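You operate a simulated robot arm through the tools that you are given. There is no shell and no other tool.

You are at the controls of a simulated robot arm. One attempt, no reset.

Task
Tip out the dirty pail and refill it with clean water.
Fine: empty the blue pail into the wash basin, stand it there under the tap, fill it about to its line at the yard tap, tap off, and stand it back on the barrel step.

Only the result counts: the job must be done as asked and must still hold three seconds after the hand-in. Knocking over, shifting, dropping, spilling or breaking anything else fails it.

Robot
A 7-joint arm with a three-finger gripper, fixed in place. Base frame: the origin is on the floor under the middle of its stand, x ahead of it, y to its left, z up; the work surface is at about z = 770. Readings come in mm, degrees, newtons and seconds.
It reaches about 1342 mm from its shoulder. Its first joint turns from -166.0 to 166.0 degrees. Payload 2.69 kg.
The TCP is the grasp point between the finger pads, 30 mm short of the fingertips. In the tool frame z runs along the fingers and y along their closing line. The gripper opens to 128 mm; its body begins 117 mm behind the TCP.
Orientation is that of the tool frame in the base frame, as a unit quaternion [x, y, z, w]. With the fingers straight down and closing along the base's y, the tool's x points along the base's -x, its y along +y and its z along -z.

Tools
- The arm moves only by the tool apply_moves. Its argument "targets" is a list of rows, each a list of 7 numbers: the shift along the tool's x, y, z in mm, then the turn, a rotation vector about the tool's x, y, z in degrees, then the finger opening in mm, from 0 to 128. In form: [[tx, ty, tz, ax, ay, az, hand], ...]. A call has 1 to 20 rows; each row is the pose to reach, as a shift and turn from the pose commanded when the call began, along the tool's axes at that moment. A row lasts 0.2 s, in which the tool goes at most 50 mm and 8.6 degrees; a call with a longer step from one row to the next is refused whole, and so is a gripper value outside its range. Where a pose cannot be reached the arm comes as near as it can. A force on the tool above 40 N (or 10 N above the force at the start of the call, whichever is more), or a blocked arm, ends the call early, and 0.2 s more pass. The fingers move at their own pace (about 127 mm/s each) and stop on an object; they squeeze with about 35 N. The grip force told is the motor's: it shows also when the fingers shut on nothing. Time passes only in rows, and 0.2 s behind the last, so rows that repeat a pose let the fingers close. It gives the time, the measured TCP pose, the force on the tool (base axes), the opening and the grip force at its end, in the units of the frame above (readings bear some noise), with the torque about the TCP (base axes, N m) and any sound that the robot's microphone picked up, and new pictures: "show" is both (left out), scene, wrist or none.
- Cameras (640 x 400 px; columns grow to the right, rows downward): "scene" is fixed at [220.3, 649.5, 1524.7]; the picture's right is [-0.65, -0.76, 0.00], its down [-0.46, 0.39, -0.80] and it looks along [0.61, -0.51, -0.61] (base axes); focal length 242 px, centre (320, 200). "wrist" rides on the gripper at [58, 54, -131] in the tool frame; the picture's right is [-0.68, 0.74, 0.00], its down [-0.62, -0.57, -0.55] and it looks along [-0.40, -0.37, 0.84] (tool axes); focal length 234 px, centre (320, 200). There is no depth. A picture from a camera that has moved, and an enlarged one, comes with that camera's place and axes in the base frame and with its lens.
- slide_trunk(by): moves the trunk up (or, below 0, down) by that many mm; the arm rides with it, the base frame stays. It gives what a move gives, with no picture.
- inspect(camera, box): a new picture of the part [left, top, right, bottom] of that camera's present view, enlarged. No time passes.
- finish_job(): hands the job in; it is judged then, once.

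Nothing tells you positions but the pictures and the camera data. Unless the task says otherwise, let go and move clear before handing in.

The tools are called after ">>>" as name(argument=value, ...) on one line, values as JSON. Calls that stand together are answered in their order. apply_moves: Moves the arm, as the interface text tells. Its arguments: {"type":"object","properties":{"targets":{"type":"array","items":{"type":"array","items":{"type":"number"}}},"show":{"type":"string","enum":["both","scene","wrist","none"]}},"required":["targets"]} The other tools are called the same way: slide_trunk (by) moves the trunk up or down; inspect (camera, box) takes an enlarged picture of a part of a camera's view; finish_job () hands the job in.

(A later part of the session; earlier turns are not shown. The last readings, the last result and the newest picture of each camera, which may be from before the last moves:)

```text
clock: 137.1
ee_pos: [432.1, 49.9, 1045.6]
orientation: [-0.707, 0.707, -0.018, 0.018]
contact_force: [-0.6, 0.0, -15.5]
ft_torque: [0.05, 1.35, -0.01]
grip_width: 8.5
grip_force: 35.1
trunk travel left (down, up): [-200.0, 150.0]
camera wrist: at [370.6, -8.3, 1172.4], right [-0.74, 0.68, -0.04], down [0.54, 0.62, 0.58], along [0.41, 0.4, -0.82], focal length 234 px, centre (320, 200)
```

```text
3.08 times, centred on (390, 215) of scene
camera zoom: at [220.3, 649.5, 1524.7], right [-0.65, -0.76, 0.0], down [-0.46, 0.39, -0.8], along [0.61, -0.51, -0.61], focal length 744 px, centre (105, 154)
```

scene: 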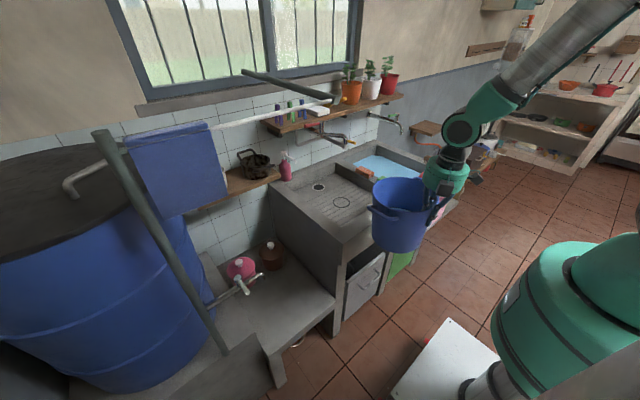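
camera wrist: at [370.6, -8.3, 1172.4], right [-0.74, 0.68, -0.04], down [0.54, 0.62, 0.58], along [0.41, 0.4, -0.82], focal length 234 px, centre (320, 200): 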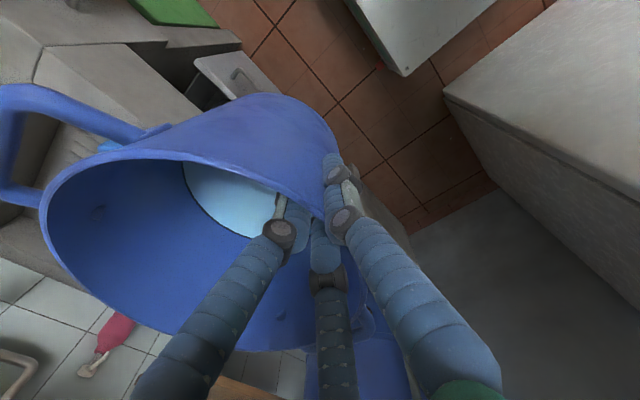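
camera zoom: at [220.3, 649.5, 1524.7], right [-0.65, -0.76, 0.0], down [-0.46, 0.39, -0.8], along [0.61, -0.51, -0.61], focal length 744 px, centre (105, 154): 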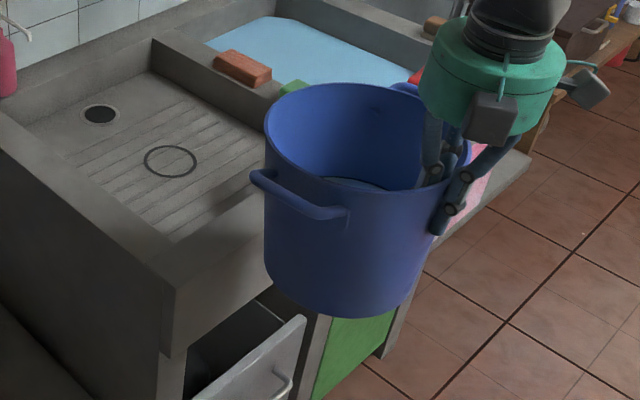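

The pail is clear of the sink. Swinging it back to the step's side (y≈325) while well in front of the sink.

>>> apply_moves(targets=[[-3, 2, 0, 0, 0, 0, 0], [-10, 5, 0, 0, 0, 0, 0], [-21, 8, 0, 0, 0, 0, 0], [-36, 10, 0, 0, 0, 0, 0], [-54, 12, 0, 0, 0, 0, 0], [-74, 12, 0, 0, 0, 0, 0], [-95, 12, 0, 0, 0, 0, 0], [-117, 12, 0, 0, 0, 0, 0], [-139, 12, 0, 0, 0, 0, 0], [-161, 12, 0, 0, 0, 0, 0], [-183, 12, 0, 0, 0, 0, 0], [-205, 12, 0, 0, 0, 0, 0], [-225, 12, 0, 0, 0, 0, 0], [-243, 12, 0, 0, 0, 0, 0], [-257, 12, 0, 0, 0, 0, 0], [-267, 12, 0, 0, 0, 0, 0], [-273, 12, 0, 0, 0, 0, 0], [-275, 12, 0, 0, 0, 0, 0], [-275, 12, 0, 0, 0, 0, 0]], show="both")

```text
clock: 141.1
ee_pos: [419.2, 325.5, 1043.7]
orientation: [0.707, -0.706, 0.018, -0.018]
contact_force: [0.5, 0.5, -15.0]
ft_torque: [0.07, 1.36, -0.03]
grip_width: 8.8
grip_force: 35.3
trunk travel left (down, up): [-200.0, 150.0]
camera wrist: at [359.3, 267.8, 1171.3], right [-0.74, 0.68, -0.04], down [0.54, 0.62, 0.58], along [0.41, 0.4, -0.82], focal length 234 px, centre (320, 200)
```

scene: 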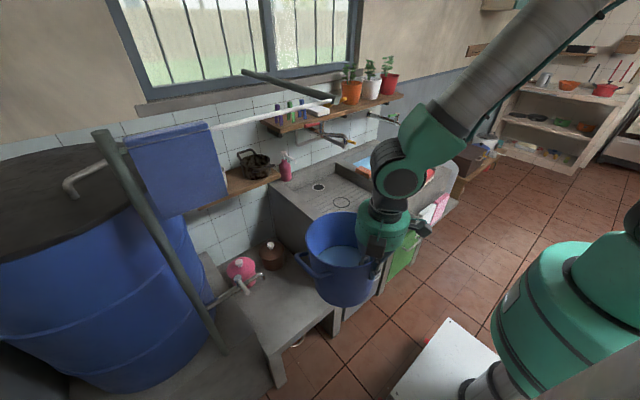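
wrist: 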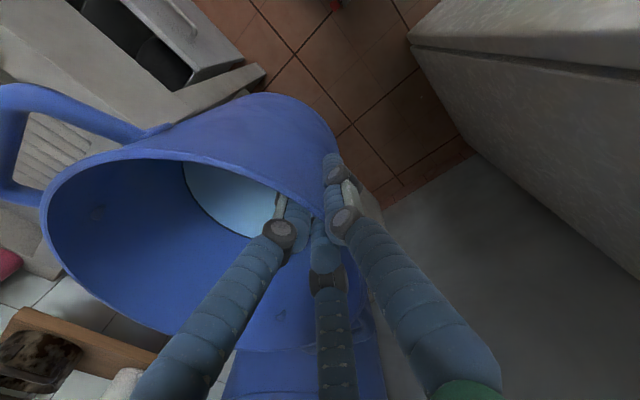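

Steady. Lowering in front of the step.

>>> apply_moves(targets=[[0, -1, 4, 0, 0, 0, 0], [0, -3, 13, 0, 0, 0, 0], [0, -6, 27, 0, 0, 0, 0], [0, -9, 46, 0, 0, 0, 0], [0, -12, 69, 0, 0, 0, 0], [0, -16, 93, 0, 0, 0, 0], [0, -20, 118, 0, 0, 0, 0], [0, -24, 143, 0, 0, 0, 0], [0, -28, 168, 0, 0, 0, 0], [0, -32, 193, 0, 0, 0, 0], [0, -36, 218, 0, 0, 0, 0], [0, -40, 243, 0, 0, 0, 0], [0, -44, 268, 0, 0, 0, 0], [0, -48, 293, 0, 0, 0, 0], [0, -52, 318, 0, 0, 0, 0], [0, -55, 341, 0, 0, 0, 0], [0, -57, 361, 0, 0, 0, 0], [0, -59, 376, 0, 0, 0, 0], [0, -60, 384, 0, 0, 0, 0], [0, -60, 386, 0, 0, 0, 0]], show="both")

>>> inspect(camera="scene", box=[240, 220, 380, 340])

```text
clock: 145.3
ee_pos: [499.5, 325.1, 661.1]
orientation: [-0.707, 0.707, -0.018, 0.018]
contact_force: [-0.6, -0.6, -16.0]
ft_torque: [0.08, 1.38, -0.02]
grip_width: 8.4
grip_force: 34.8
trunk travel left (down, up): [-200.0, 150.0]
camera wrist: at [438.8, 267.2, 788.8], right [-0.74, 0.68, -0.04], down [0.54, 0.62, 0.58], along [0.41, 0.4, -0.82], focal length 234 px, centre (320, 200)
```

scene: 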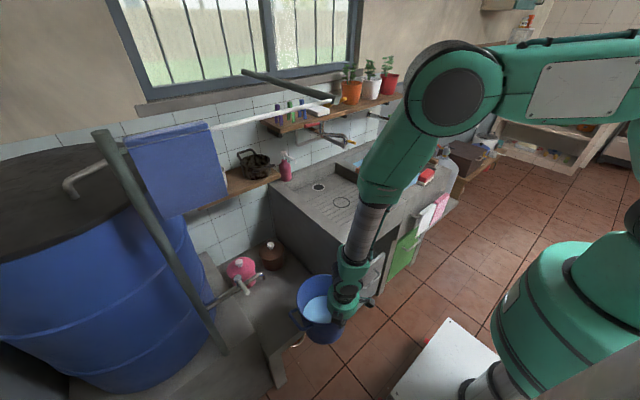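
wrist: 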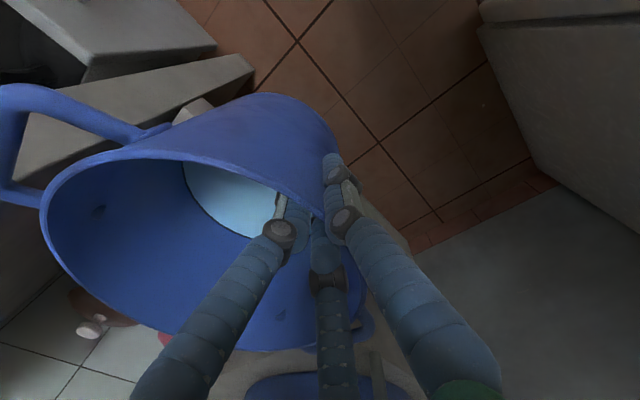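

```text
3.33 times, centred on (310, 280) of scene
camera zoom: at [220.3, 649.5, 1524.7], right [-0.65, -0.76, 0.0], down [-0.46, 0.39, -0.8], along [0.61, -0.51, -0.61], focal length 806 px, centre (353, -67)
```

zoom: 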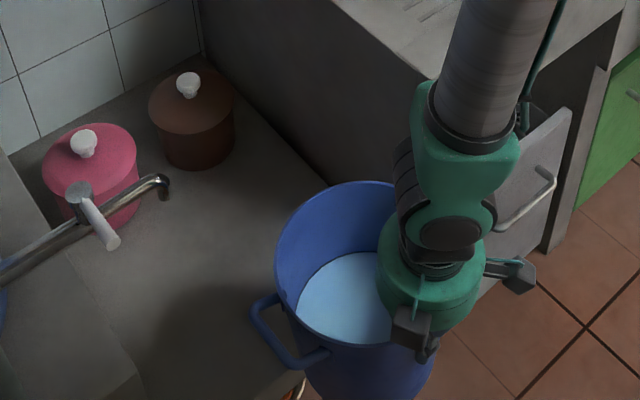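

Now sliding the pail forward onto its old place, just above the step and beneath the barrel spout.

>>> apply_moves(targets=[[0, 0.3, 6, 0, 0, 0, 0], [0, 0, 13, 0, 0, 0, 0], [0, -4, 16, 0, 0, 0, 0], [0, -12, 16.5, 0, 0, 0, 0], [0, -24, 17, 0, 0, 0, 0], [0, -38, 18, 0, 0, 0, 0], [0, -53, 18.6, 0, 0, 0, 0], [0, -68, 19.4, 0, 0, 0, 0], [0, -83, 20.2, 0, 0, 0, 0], [0, -98, 21, 0, 0, 0, 0], [0, -113, 21.7, 0, 0, 0, 0], [0, -128, 22.4, 0, 0, 0, 0], [0, -142, 23.1, 0, 0, 0, 0], [0, -154, 23.7, 0, 0, 0, 0], [0, -163, 24.2, 0, 0, 0, 0], [0, -168, 24.5, 0, 0, 0, 0], [0, -170, 24.5, 0, 0, 0, 0], [0, -170, 24.5, 0, 0, 0, 0]], show="both")

>>> inspect(camera="scene", box=[220, 220, 360, 330])

>>> inspect(camera="wrist", box=[0, 60, 420, 340])

```text
clock: 149.1
ee_pos: [669.8, 324.7, 644.6]
orientation: [0.707, -0.707, 0.017, -0.017]
contact_force: [0.3, -0.3, -16.1]
ft_torque: [0.06, 1.36, 0.0]
grip_width: 8.3
grip_force: 34.4
trunk travel left (down, up): [-200.0, 150.0]
camera wrist: at [609.9, 267.1, 773.0], right [-0.74, 0.68, -0.04], down [0.54, 0.62, 0.58], along [0.41, 0.4, -0.82], focal length 234 px, centre (320, 200)
```

scene: 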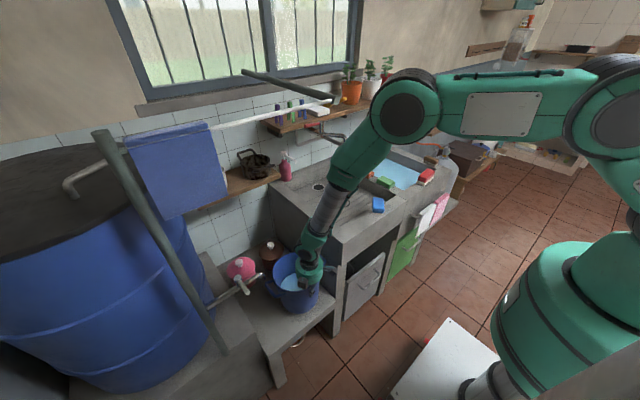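
wrist: 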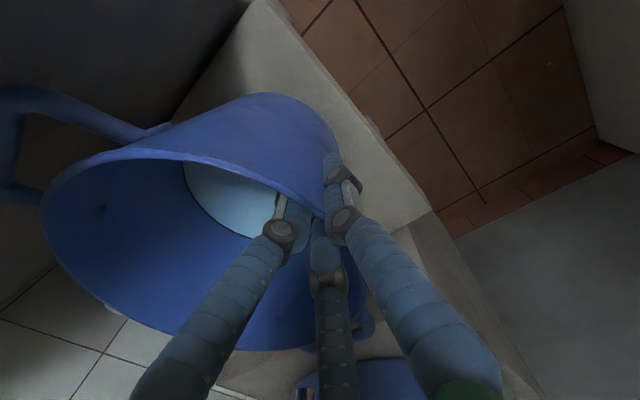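

```text
3.64 times, centred on (290, 275) of scene
camera zoom: at [220.3, 649.5, 1524.7], right [-0.65, -0.76, 0.0], down [-0.46, 0.39, -0.8], along [0.61, -0.51, -0.61], focal length 879 px, centre (429, -73)
```

zoom: 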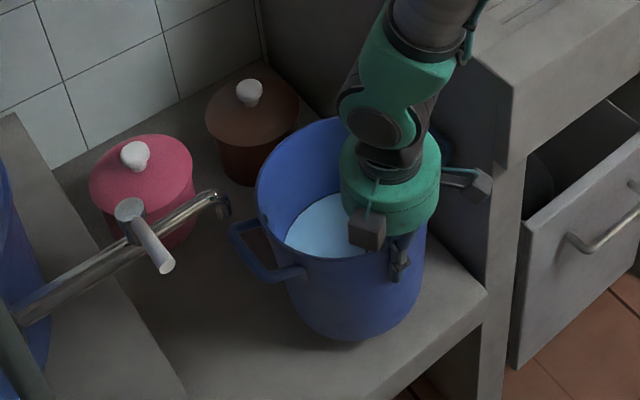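

```text
1.43 times, centred on (210, 200) of wrist
camera zoom: at [609.9, 267.1, 773.0], right [-0.74, 0.68, -0.04], down [0.54, 0.62, 0.58], along [0.41, 0.4, -0.82], focal length 334 px, centre (477, 200)
```

zoom: 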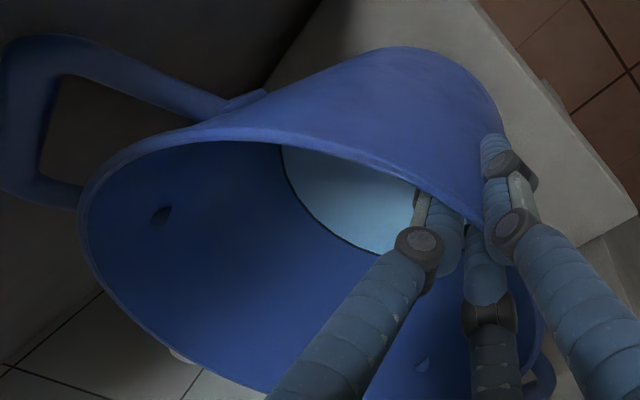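

Almost at the original spot. Moving the last 15 mm and lowering gently until the step takes the load.

>>> apply_moves(targets=[[0, -3, 0.2, 0, 0, 0, 0], [0, -9, 0.5, 0, 0, 0, 0], [0, -14, 0.7, 0, 0, 0, 0], [0, -15.5, 2, 0, 0, 0, 0], [0, -15.3, 5, 0, 0, 0, 0], [0, -15.1, 9, 0, 0, 0, 0], [0, -15, 12, 0, 0, 0, 0]], show="none")

>>> apply_moves(targets=[[0, 0.1, 2, 0, 0, 0, 0], [0, 0.2, 4, 0, 0, 0, 0]], show="none")

```text
clock: 150.7
ee_pos: [686.8, 325.5, 634.6]
orientation: [0.707, -0.707, 0.018, -0.017]
contact_force: [-0.7, 0.1, -16.5]
ft_torque: [0.08, 1.35, 0.03]
grip_width: 8.5
grip_force: 34.3
trunk travel left (down, up): [-200.0, 150.0]
```

```text
clock: 151.3
ee_pos: [686.2, 325.1, 629.7]
orientation: [-0.707, 0.707, -0.017, 0.017]
contact_force: [0.1, -0.1, -15.8]
ft_torque: [0.09, 1.39, -0.04]
grip_width: 8.6
grip_force: 34.8
trunk travel left (down, up): [-200.0, 150.0]
```

>>> apply_moves(targets=[[0, 0.1, 2, 0, 0, 0, 0], [0, 0.2, 4, 0, 0, 0, 0]], show="none")

>>> apply_moves(targets=[[0, 0.1, 2, 0, 0, 0, 0], [0, 0.1, 3, 0, 0, 0, 0]], show="none")

```text
clock: 151.9
ee_pos: [686.0, 325.4, 626.7]
orientation: [0.707, -0.707, 0.018, -0.018]
contact_force: [0.3, -1.0, -16.0]
ft_torque: [0.08, 1.38, 0.04]
grip_width: 8.3
grip_force: 34.4
trunk travel left (down, up): [-200.0, 150.0]
```

```text
clock: 152.5
ee_pos: [686.4, 325.9, 622.9]
orientation: [0.707, -0.707, 0.018, -0.019]
contact_force: [0.5, 0.1, -16.6]
ft_torque: [0.08, 1.41, 0.03]
grip_width: 8.5
grip_force: 35.1
trunk travel left (down, up): [-200.0, 150.0]
```

>>> apply_moves(targets=[[0, 0.1, 2, 0, 0, 0, 0]], show="none")

>>> apply_moves(targets=[[0, 0.1, 2, 0, 0, 0, 0]], show="none")

>>> apply_moves(targets=[[0, 0.1, 2, 0, 0, 0, 0]], show="none")

```text
clock: 152.9
ee_pos: [685.6, 325.5, 621.0]
orientation: [0.707, -0.707, 0.018, -0.017]
contact_force: [0.3, -0.2, -16.2]
ft_torque: [0.06, 1.37, 0.02]
grip_width: 8.5
grip_force: 35.8
trunk travel left (down, up): [-200.0, 150.0]
```

```text
clock: 153.3
ee_pos: [686.1, 326.0, 618.6]
orientation: [0.707, -0.707, 0.018, -0.018]
contact_force: [-0.3, 0.1, -15.2]
ft_torque: [0.06, 1.34, -0.02]
grip_width: 8.5
grip_force: 34.6
trunk travel left (down, up): [-200.0, 150.0]
```

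```text
clock: 153.7
ee_pos: [685.7, 324.2, 616.8]
orientation: [-0.707, 0.707, -0.018, 0.018]
contact_force: [-1.4, 0.0, -10.7]
ft_torque: [0.04, 0.87, -0.02]
grip_width: 8.6
grip_force: 35.2
trunk travel left (down, up): [-200.0, 150.0]
```

Touching down. A couple more millimetres.

>>> apply_moves(targets=[[0, 0.05, 1, 0, 0, 0, 0]], show="none")

>>> apply_moves(targets=[[0, 0.05, 1, 0, 0, 0, 0]], show="none")

```text
clock: 154.1
ee_pos: [686.7, 324.8, 615.4]
orientation: [-0.706, 0.707, -0.018, 0.018]
contact_force: [-4.0, 0.1, -4.5]
ft_torque: [0.03, 0.28, -0.01]
grip_width: 8.2
grip_force: 34.9
trunk travel left (down, up): [-200.0, 150.0]
```

```text
clock: 154.5
ee_pos: [685.2, 324.9, 615.3]
orientation: [0.707, -0.707, 0.017, -0.018]
contact_force: [-5.1, -0.5, -3.2]
ft_torque: [0.04, 0.12, -0.03]
grip_width: 8.4
grip_force: 35.4
trunk travel left (down, up): [-200.0, 150.0]
```

The step carries it now. Looking once before letting go.

>>> apply_moves(targets=[[0, 0.05, 1, 0, 0, 0, 0], [0, 0.05, 1, 0, 0, 0, 0]], show="both")

>>> inspect(camera="scene", box=[220, 220, 360, 330])

```text
clock: 155.1
ee_pos: [685.4, 324.6, 614.6]
orientation: [-0.707, 0.707, -0.018, 0.018]
contact_force: [-4.1, 0.5, -3.3]
ft_torque: [0.07, 0.11, 0.0]
grip_width: 8.3
grip_force: 35.1
trunk travel left (down, up): [-200.0, 150.0]
camera wrist: at [624.8, 266.8, 742.5], right [-0.74, 0.68, -0.04], down [0.54, 0.62, 0.58], along [0.41, 0.4, -0.82], focal length 234 px, centre (320, 200)
```

scene: 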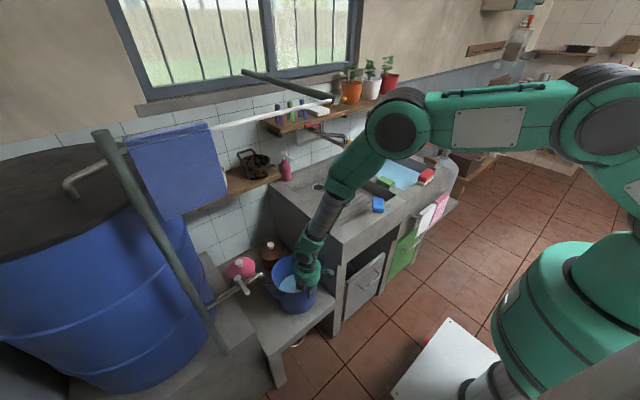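
wrist: 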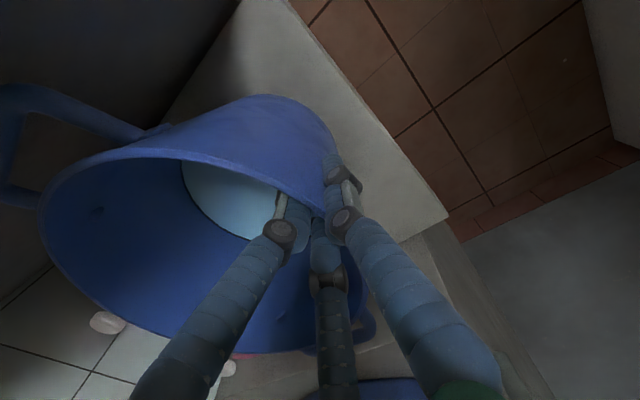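

```text
3.64 times, centred on (290, 275) of scene
camera zoom: at [220.3, 649.5, 1524.7], right [-0.65, -0.76, 0.0], down [-0.46, 0.39, -0.8], along [0.61, -0.51, -0.61], focal length 879 px, centre (429, -73)
```

zoom: 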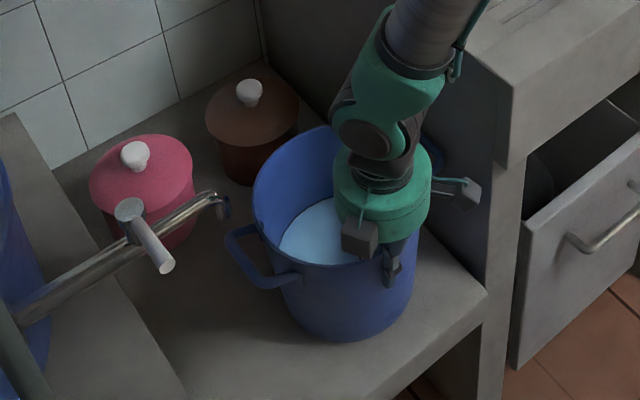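

The pail is back in its place. Opening the fingers and withdrawing straight up.

>>> apply_moves(targets=[[0, 0, 0, 0, 0, 0, 12], [0, 0, 0, 0, 0, 0, 20], [0, 0, 0, 0, 0, 0, 36], [0, 0, 0, 0, 0, 0, 44], [0, 0, -8, 0, 0, 0, 44], [0, 0, -22, 0, 0, 0, 44], [0, 0, -42, 0, 0, 0, 44], [0, 0, -64, 0, 0, 0, 44], [0, 0, -88, 0, 0, 0, 44], [0, 0, -112, 0, 0, 0, 44], [0, 0, -130, 0, 0, 0, 44], [0, 12, -145, 0, 0, 0, 44], [0, 36, -158, 0, 0, 0, 44], [0, 66, -170, 0, 0, 0, 44], [0, 98, -180, 0, 0, 0, 44], [0, 126, -188, 0, 0, 0, 44], [0, 140, -192, 0, 0, 0, 44], [0, 140, -192, 0, 0, 0, 44]], show="both")

>>> inspect(camera="scene", box=[220, 220, 360, 330])

>>> inspect(camera="wrist", box=[100, 80, 340, 280])

```text
clock: 158.9
ee_pos: [535.7, 324.0, 798.8]
orientation: [-0.707, 0.707, -0.017, 0.017]
contact_force: [0.2, -0.2, 1.0]
ft_torque: [0.0, -0.01, -0.02]
grip_width: 44.1
grip_force: 0.1
trunk travel left (down, up): [-200.0, 150.0]
camera wrist: at [475.1, 266.4, 926.7], right [-0.74, 0.68, -0.04], down [0.54, 0.62, 0.58], along [0.41, 0.4, -0.82], focal length 234 px, centre (320, 200)
```

scene: 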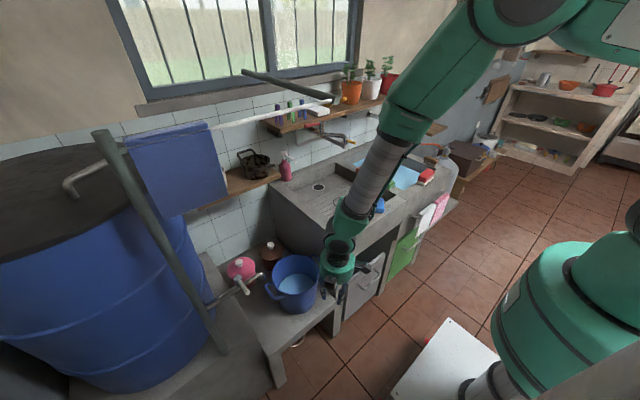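
wrist: 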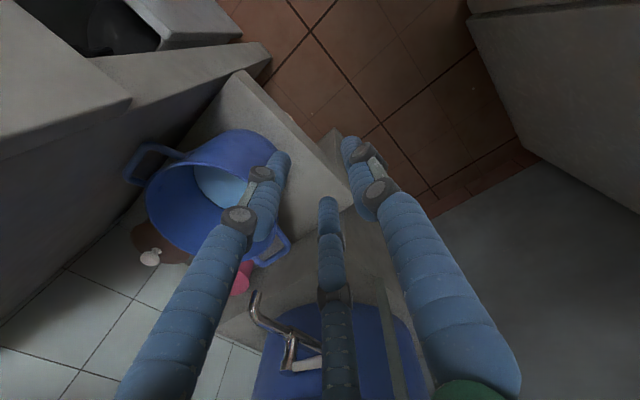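

```text
3.64 times, centred on (290, 275) of scene
camera zoom: at [220.3, 649.5, 1524.7], right [-0.65, -0.76, 0.0], down [-0.46, 0.39, -0.8], along [0.61, -0.51, -0.61], focal length 879 px, centre (429, -73)
```

zoom: 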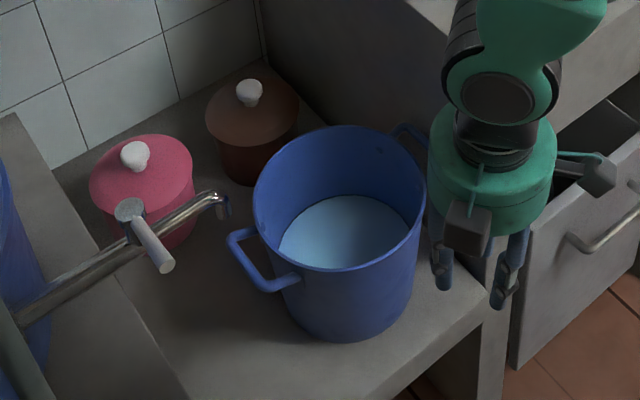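

```text
2.00 times, centred on (220, 180) of wrist
camera zoom: at [475.1, 266.4, 926.7], right [-0.74, 0.68, -0.04], down [0.54, 0.62, 0.58], along [0.41, 0.4, -0.82], focal length 468 px, centre (520, 240)
```

zoom: 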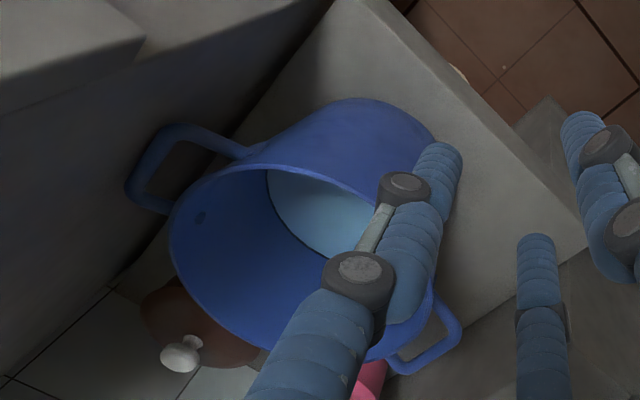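

The clean water stands at the line on the barrel step. Now to put the blue sponge back: moving up and over to get a good look at it from above.

>>> apply_moves(targets=[[0, 0, -25, 0, 0, 0, 60], [0, 0, -65, 0, 0, 0, 80], [0, 0, -110, -1, 0, 0, 100], [0, 0, -155, -2, 0, 0, 128], [0, 0, -200, -2.9, 0, 0, 128], [0, 0, -240, -2.9, 0, 0, 128], [25, 0, -260, -2.9, 0, 0, 128], [65, 0, -265, -2.9, 0, 0, 128], [110, 0, -265, -2.9, 0, 0, 128], [155, 0, -265, -2.9, 0, 0, 128], [200, 0, -265, -2.9, 0, 0, 128], [245, 0, -265, -2.9, 0, 0, 128], [290, -10, -265, -2.9, 0, 0, 128], [335, -25, -265, -2.9, 0, 0, 128], [380, -45, -260, -2.9, 0, 0, 128], [420, -65, -252, -2.9, 0, 0, 128], [455, -85, -245, -2.9, 0, 0, 128], [485, -95, -240, -2.9, 0, 0, 128], [500, -100, -238, -2.9, 0, 0, 128], [500, -100, -238, -2.9, 0, 0, 128]], show="both")

>>> inspect(camera="wrist", box=[240, 120, 420, 260])

>>> inspect(camera="scene", box=[320, 170, 480, 300])

```text
clock: 163.1
ee_pos: [625.6, -175.9, 1041.0]
orientation: [0.707, -0.707, 0.0, 0.0]
contact_force: [-0.1, -0.2, -0.3]
ft_torque: [0.03, 0.02, -0.02]
grip_width: 128.1
grip_force: 0.0
trunk travel left (down, up): [-200.0, 150.0]
camera wrist: at [569.8, -234.0, 1172.7], right [-0.74, 0.68, 0.0], down [0.57, 0.62, 0.55], along [0.37, 0.4, -0.84], focal length 234 px, centre (320, 200)
```

scene: 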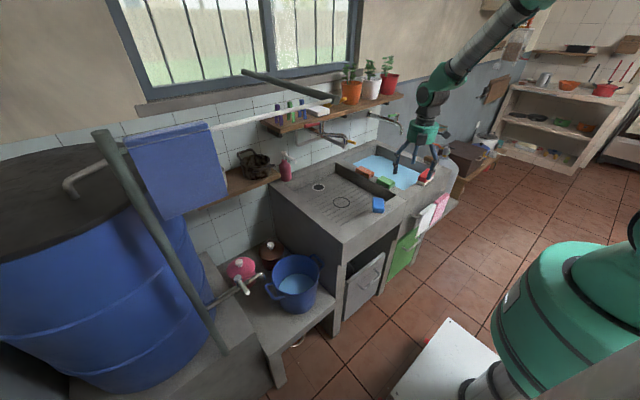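
wrist: 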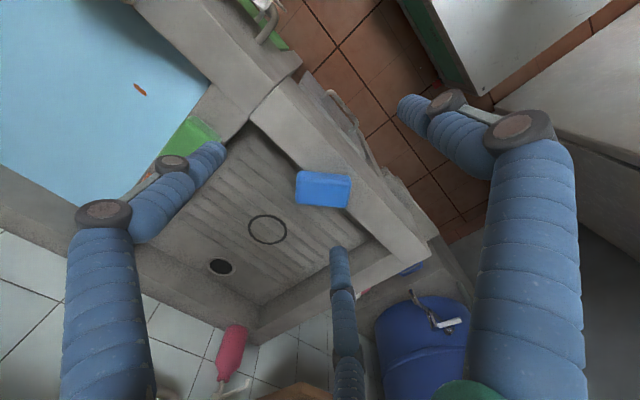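

```text
2.86 times, centred on (330, 190) of wrist
camera zoom: at [569.8, -234.0, 1172.7], right [-0.74, 0.68, 0.0], down [0.57, 0.62, 0.55], along [0.37, 0.4, -0.84], focal length 669 px, centre (291, 229)
```

zoom: 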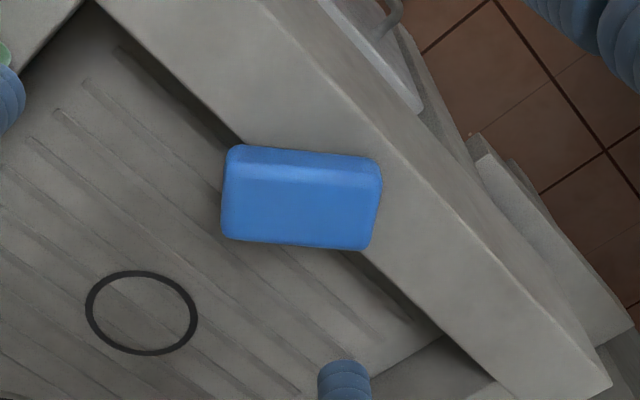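

```text
3.08 times, centred on (400, 235) of scene
camera zoom: at [220.3, 649.5, 1524.7], right [-0.65, -0.76, 0.0], down [-0.46, 0.39, -0.8], along [0.61, -0.51, -0.61], focal length 744 px, centre (74, 92)
```

zoom: 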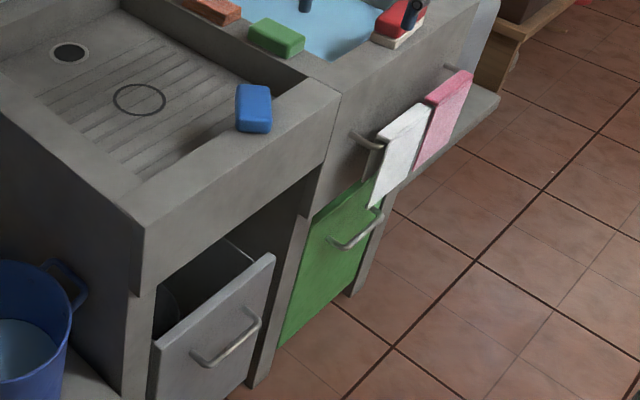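

The sponge lies flat at about (695, -92), yawed ~43° and balanced on the inner edge of the front rim. I'll hover over it with the hand turned to grip it across its width (fingers on the basin side, so closing nudges it onto the rim).

>>> apply_moves(targets=[[-13, -11, 10, 0, 0, -6, 110], [-29, -25, 24, 0, 0, -13, 100], [-46, -40, 40, 0, 0, -20, 90], [-62, -54, 56, 0, 0, -27, 90], [-76, -66, 70, 0, 0, -34, 90], [-86, -74, 79, 0, 0, -40, 90], [-89, -77.2, 81.7, 0, 0, -43, 90], [-89, -77.2, 81.7, 0, 0, -43, 90]], show="both")

>>> inspect(camera="wrist", box=[220, 100, 420, 260])

>>> inspect(camera="scene", box=[340, 150, 420, 230])

```text
clock: 164.9
ee_pos: [700.7, -86.7, 960.6]
orientation: [0.917, -0.399, 0.0, 0.0]
contact_force: [-0.5, 0.1, 0.5]
ft_torque: [-0.03, 0.01, 0.01]
grip_width: 90.1
grip_force: 0.0
trunk travel left (down, up): [-200.0, 150.0]
camera wrist: at [700.9, -164.8, 1090.6], right [-1.0, -0.01, 0.0], down [-0.01, 0.84, 0.55], along [0.0, 0.55, -0.84], focal length 234 px, centre (320, 200)
```

scene: 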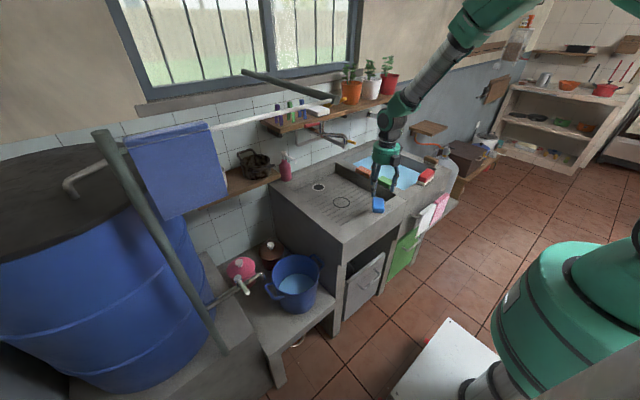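
wrist: 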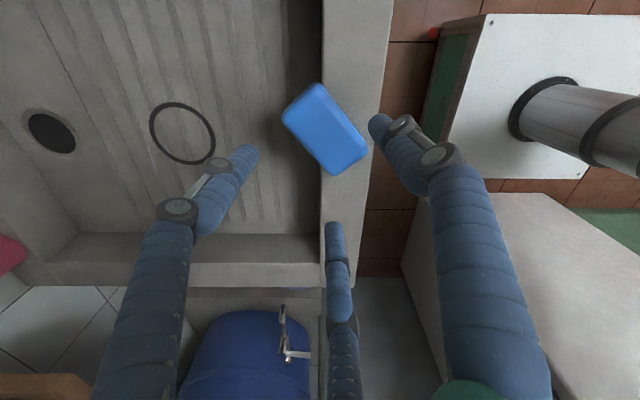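

```text
2.50 times, centred on (320, 180) of wrist
camera zoom: at [700.9, -164.8, 1090.6], right [-1.0, -0.01, 0.0], down [-0.01, 0.84, 0.55], along [0.0, 0.55, -0.84], focal length 585 px, centre (320, 250)
```

zoom: 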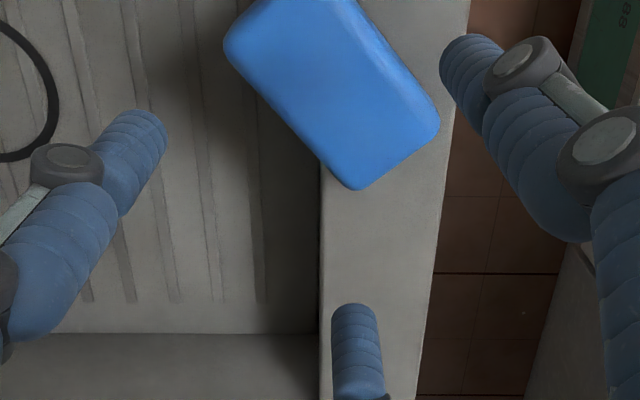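

```text
5.00 times, centred on (380, 190) of scene
camera zoom: at [220.3, 649.5, 1524.7], right [-0.65, -0.76, 0.0], down [-0.46, 0.39, -0.8], along [0.61, -0.51, -0.61], focal length 1209 px, centre (20, 250)
```

zoom: 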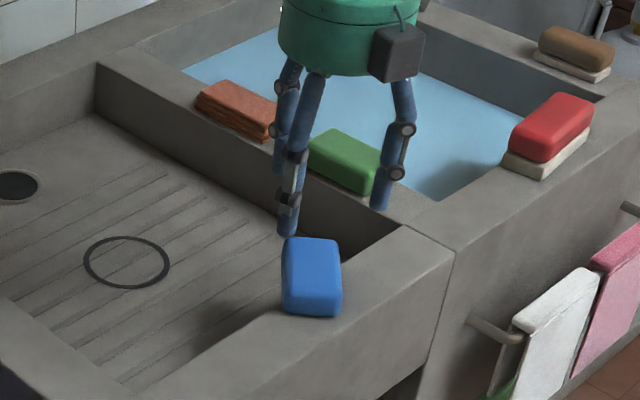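

Sponge pose confirmed (~(694.5, -93), yaw ~41°). Descending around it with fingertips staying just above the rim.

>>> apply_moves(targets=[[0, 2, 15, 0, 0, 0, 90], [0, 2, 35, 0, 0, 0, 90], [0, 2, 55, 0, 0, 0, 90], [0, 2, 70, 0, 0, 0, 90], [0, 2, 79, 0, 0, 0, 90], [0, 2, 79, 0, 0, 0, 90]], show="both")

>>> inspect(camera="wrist", box=[200, 60, 440, 260])

>>> inspect(camera="scene", box=[340, 150, 420, 230])

```text
clock: 166.3
ee_pos: [699.4, -87.4, 881.3]
orientation: [0.917, -0.399, 0.0, -0.001]
contact_force: [0.5, 0.6, 0.1]
ft_torque: [-0.01, 0.01, 0.01]
grip_width: 90.2
grip_force: 0.1
trunk travel left (down, up): [-200.0, 150.0]
camera wrist: at [699.4, -166.8, 1011.7], right [-1.0, -0.01, 0.0], down [-0.01, 0.84, 0.55], along [0.0, 0.55, -0.84], focal length 234 px, centre (320, 200)
```

scene: 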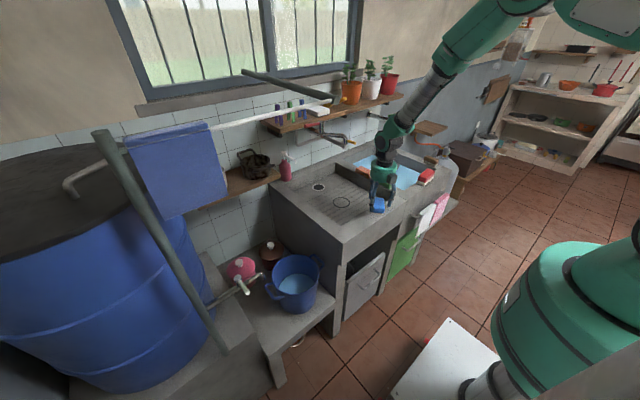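
wrist: 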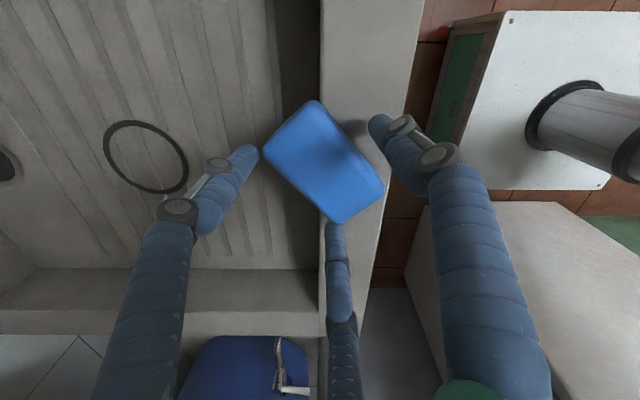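

```text
2.00 times, centred on (320, 160) of wrist
camera zoom: at [699.4, -166.8, 1011.7], right [-1.0, -0.01, 0.0], down [-0.01, 0.84, 0.55], along [0.0, 0.55, -0.84], focal length 468 px, centre (320, 280)
```

zoom: 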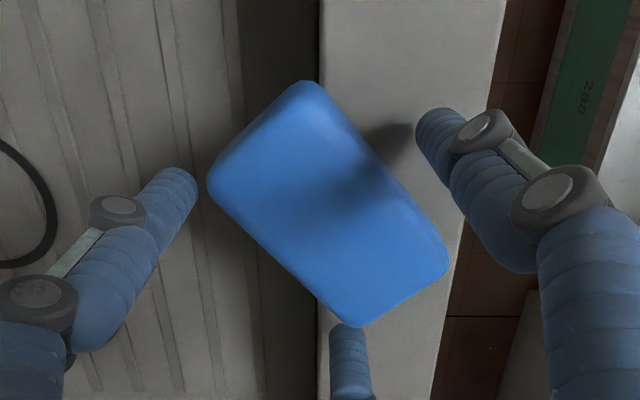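

```text
5.00 times, centred on (380, 190) of scene
camera zoom: at [220.3, 649.5, 1524.7], right [-0.65, -0.76, 0.0], down [-0.46, 0.39, -0.8], along [0.61, -0.51, -0.61], focal length 1209 px, centre (20, 250)
```

zoom: 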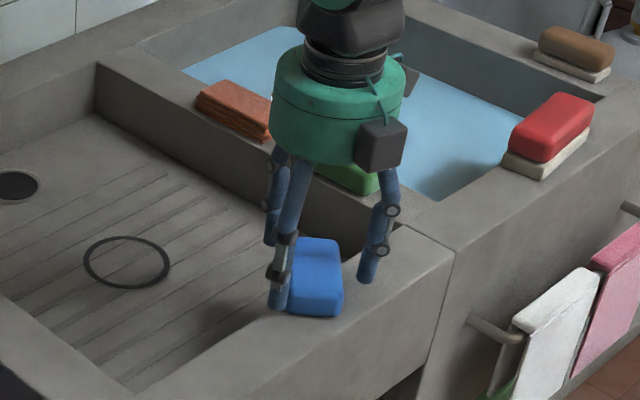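

Everything lines up, with the basin-side fingers due to touch first. Closing on the sponge.

>>> apply_moves(targets=[[0, 0, 0, 0, 0, 0, 80], [0, 0, 0, 0, 0, 0, 74], [0, 0, 0, 0, 0, 0, 69], [0, 0, 0, 0, 0, 0, 64], [0, 0, 0, 0, 0, 0, 58], [0, 0, 0, 0, 0, 0, 50], [0, 0, 0, 0, 0, 0, 50]], show="both")

>>> inspect(camera="wrist", box=[200, 60, 440, 260])

```text
clock: 167.9
ee_pos: [699.7, -87.6, 882.7]
orientation: [0.917, -0.399, 0.0, -0.001]
contact_force: [2.1, 1.2, 5.0]
ft_torque: [-0.07, 0.08, 0.01]
grip_width: 70.6
grip_force: 34.8
trunk travel left (down, up): [-200.0, 150.0]
camera wrist: at [699.6, -166.7, 1012.4], right [-1.0, -0.01, 0.0], down [-0.01, 0.84, 0.55], along [0.0, 0.55, -0.84], focal length 234 px, centre (320, 200)
```

scene: 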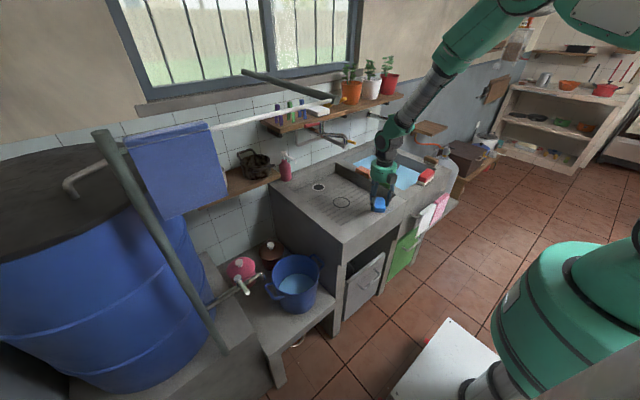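
wrist: 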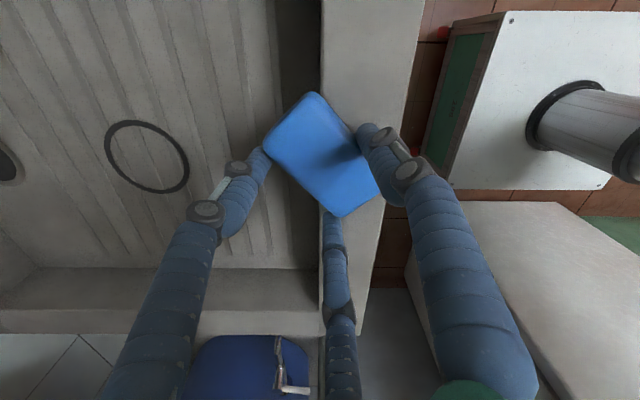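

```text
2.00 times, centred on (320, 160) of wrist
camera zoom: at [699.6, -166.7, 1012.4], right [-1.0, -0.01, 0.0], down [-0.01, 0.84, 0.55], along [0.0, 0.55, -0.84], focal length 468 px, centre (320, 280)
```

zoom: 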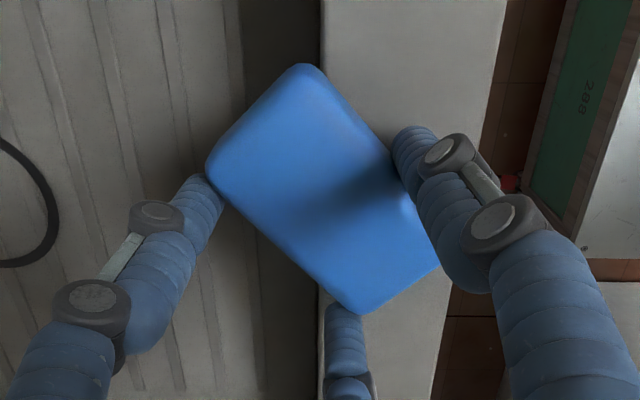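

Gripped across the width. Lifting gently clear of the rim.

>>> apply_moves(targets=[[0, 0, -4, 0, 0, 0, 50], [0, 0, -10, 0, 0, 0, 50], [0, 0, -20, 0, 0, 0, 50], [0, 0, -32, 0, 0, 0, 50], [0, 0, -45, 0, 0, 0, 50], [0, 0, -55, 0, 0, 0, 50], [0, 0, -55, 0, 0, 0, 50]], show="both")

>>> inspect(camera="wrist", box=[200, 60, 440, 260])

>>> inspect(camera="scene", box=[340, 150, 420, 230])

```text
clock: 169.5
ee_pos: [698.9, -87.2, 937.6]
orientation: [0.917, -0.399, 0.0, 0.0]
contact_force: [0.3, -0.8, -2.6]
ft_torque: [0.05, -0.03, 0.01]
grip_width: 70.7
grip_force: 35.5
trunk travel left (down, up): [-200.0, 150.0]
camera wrist: at [699.4, -166.2, 1067.4], right [-1.0, -0.01, 0.0], down [-0.01, 0.84, 0.55], along [0.0, 0.55, -0.84], focal length 234 px, centre (320, 200)
```

scene: 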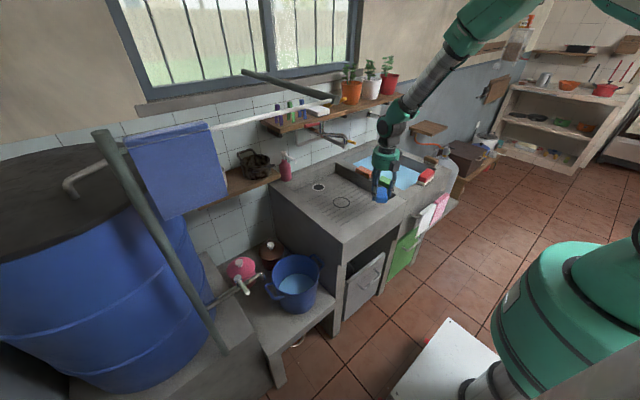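
wrist: 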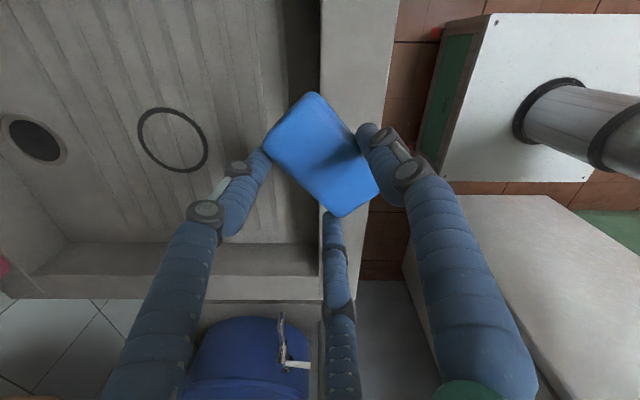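

```text
2.00 times, centred on (320, 160) of wrist
camera zoom: at [699.4, -166.2, 1067.4], right [-1.0, -0.01, 0.0], down [-0.01, 0.84, 0.55], along [0.0, 0.55, -0.84], focal length 468 px, centre (320, 280)
```

zoom: 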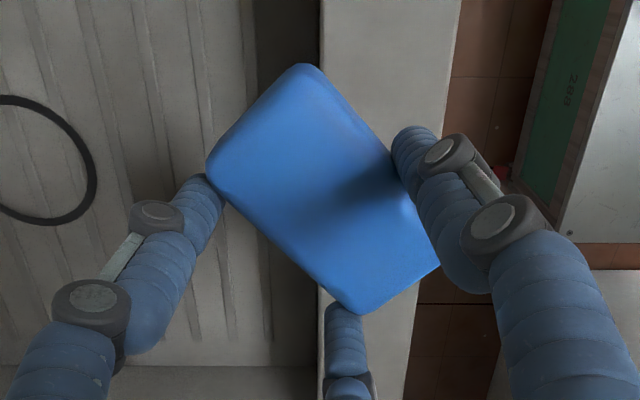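

```text
5.00 times, centred on (380, 190) of scene
camera zoom: at [220.3, 649.5, 1524.7], right [-0.65, -0.76, 0.0], down [-0.46, 0.39, -0.8], along [0.61, -0.51, -0.61], focal length 1209 px, centre (20, 250)
```

zoom: 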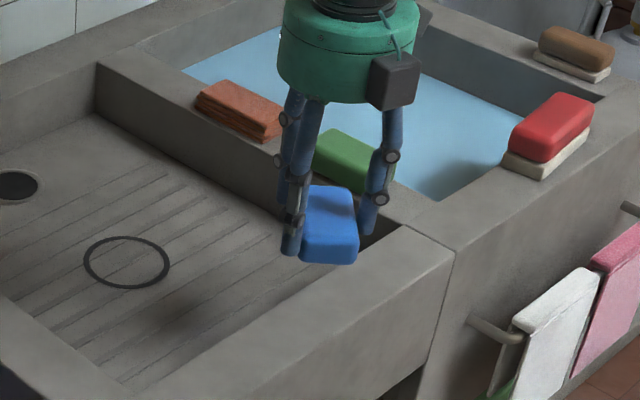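

The sponge is in hand. Checking whether it hangs level.

>>> inspect(camera="scene", box=[360, 170, 410, 210])

```text
10.00 times, centred on (385, 190) of scene
camera zoom: at [220.3, 649.5, 1524.7], right [-0.65, -0.76, 0.0], down [-0.46, 0.39, -0.8], along [0.61, -0.51, -0.61], focal length 2418 px, centre (-330, 300)
```

zoom: 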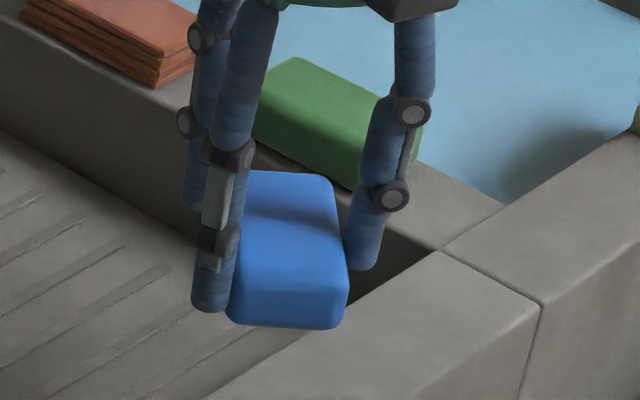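

It hangs essentially level. Carrying it over the rim to its original place (centre ≈ (666, 43.5)) while turning it back so its long side runs along the rim.

>>> apply_moves(targets=[[-6, -4, 0, 0, 0, 3, 50], [-19, -12, 0, 0, 0, 8, 50], [-35, -23, 0, 0, 0, 14, 50], [-53, -35, 0, 0, 0, 20, 50], [-71, -47, 0, 0, 0, 26, 50], [-88, -58, 0, 0, 0, 32, 50], [-101, -67, 0, 0, 0, 37, 50], [-110, -73, 0, 0, 0, 41, 50], [-114.3, -76.1, 0, 0, 0, 43, 50], [-114.3, -76.1, 0, 0, 0, 43, 50]], show="both")

>>> inspect(camera="wrist", box=[200, 60, 440, 260])

>>> inspect(camera="scene", box=[320, 170, 480, 300])

```text
clock: 171.7
ee_pos: [676.0, 49.1, 936.2]
orientation: [-0.707, 0.708, 0.0, 0.001]
contact_force: [0.2, 0.4, -2.6]
ft_torque: [0.0, 0.01, 0.0]
grip_width: 70.5
grip_force: 34.6
trunk travel left (down, up): [-200.0, 150.0]
camera wrist: at [622.7, -9.8, 1067.0], right [-0.74, 0.68, 0.0], down [0.57, 0.62, 0.55], along [0.37, 0.4, -0.84], focal length 234 px, centre (320, 200)
```

scene: 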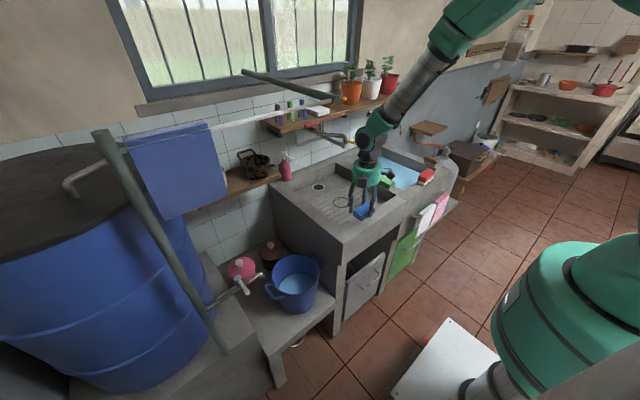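
wrist: 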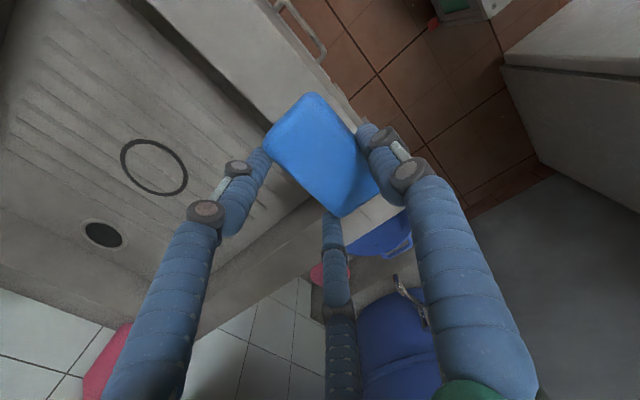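

```text
2.00 times, centred on (320, 160) of wrist
camera zoom: at [622.7, -9.8, 1067.0], right [-0.74, 0.68, 0.0], down [0.57, 0.62, 0.55], along [0.37, 0.4, -0.84], focal length 468 px, centre (320, 280)
```

zoom: 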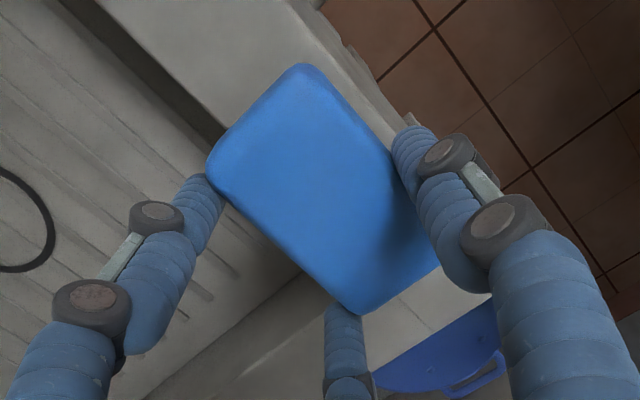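

```text
3.08 times, centred on (400, 235) of scene
camera zoom: at [220.3, 649.5, 1524.7], right [-0.65, -0.76, 0.0], down [-0.46, 0.39, -0.8], along [0.61, -0.51, -0.61], focal length 744 px, centre (74, 92)
```

zoom: 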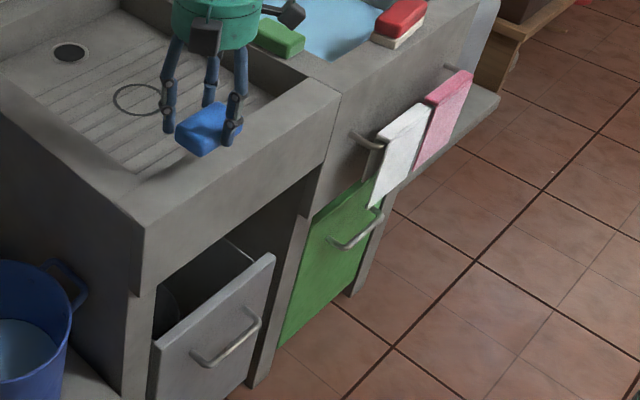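

Position matches the original outline well. Lowering onto the rim.

>>> apply_moves(targets=[[0, 0, 8, 0, 0, 0, 50], [0, 0, 20, 0, 0, 0, 50], [0, 0, 32, 0, 0, 0, 50], [0, 0, 42, 0, 0, 0, 50], [0, 0, 49, 0, 0, 0, 50], [0, 0, 51, 0, 0, 0, 50]], show="none")

>>> apply_moves(targets=[[0, 0, 1.5, 0, 0, 0, 50]], show="none")

>>> inspect(camera="scene", box=[320, 170, 480, 300])

```text
clock: 173.1
ee_pos: [677.3, 47.5, 885.1]
orientation: [0.707, -0.707, 0.0, 0.001]
contact_force: [0.2, 0.0, -2.9]
ft_torque: [0.01, -0.05, 0.02]
grip_width: 70.3
grip_force: 35.2
trunk travel left (down, up): [-200.0, 150.0]
```

```text
clock: 173.5
ee_pos: [676.6, 48.2, 883.4]
orientation: [-0.707, 0.708, 0.0, 0.001]
contact_force: [0.2, 0.5, -2.9]
ft_torque: [0.03, 0.0, 0.0]
grip_width: 70.3
grip_force: 35.6
trunk travel left (down, up): [-200.0, 150.0]
```

```text
3.08 times, centred on (400, 235) of scene
camera zoom: at [220.3, 649.5, 1524.7], right [-0.65, -0.76, 0.0], down [-0.46, 0.39, -0.8], along [0.61, -0.51, -0.61], focal length 744 px, centre (74, 92)
```

zoom: 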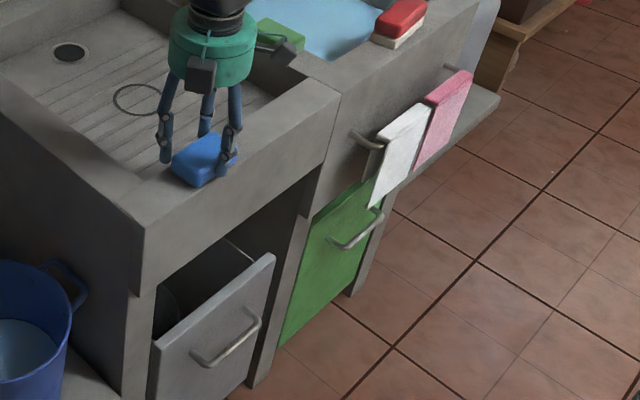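

The outline coincides with the original picture. Lowering the last couple of millimetres to contact.

>>> apply_moves(targets=[[0, 0, 1.5, 0, 0, 0, 50]], show="none")

>>> apply_moves(targets=[[0, 0, 1.5, 0, 0, 0, 50]], show="none")

```text
clock: 173.9
ee_pos: [677.5, 49.3, 881.6]
orientation: [-0.707, 0.707, 0.001, 0.0]
contact_force: [0.1, 0.0, -2.4]
ft_torque: [-0.01, -0.01, 0.04]
grip_width: 70.4
grip_force: 35.0
trunk travel left (down, up): [-200.0, 150.0]
```

```text
clock: 174.3
ee_pos: [677.9, 48.2, 881.9]
orientation: [0.707, -0.707, 0.001, -0.002]
contact_force: [-2.4, 0.0, 8.6]
ft_torque: [-0.32, 0.41, -0.02]
grip_width: 70.3
grip_force: 35.1
trunk travel left (down, up): [-200.0, 150.0]
```

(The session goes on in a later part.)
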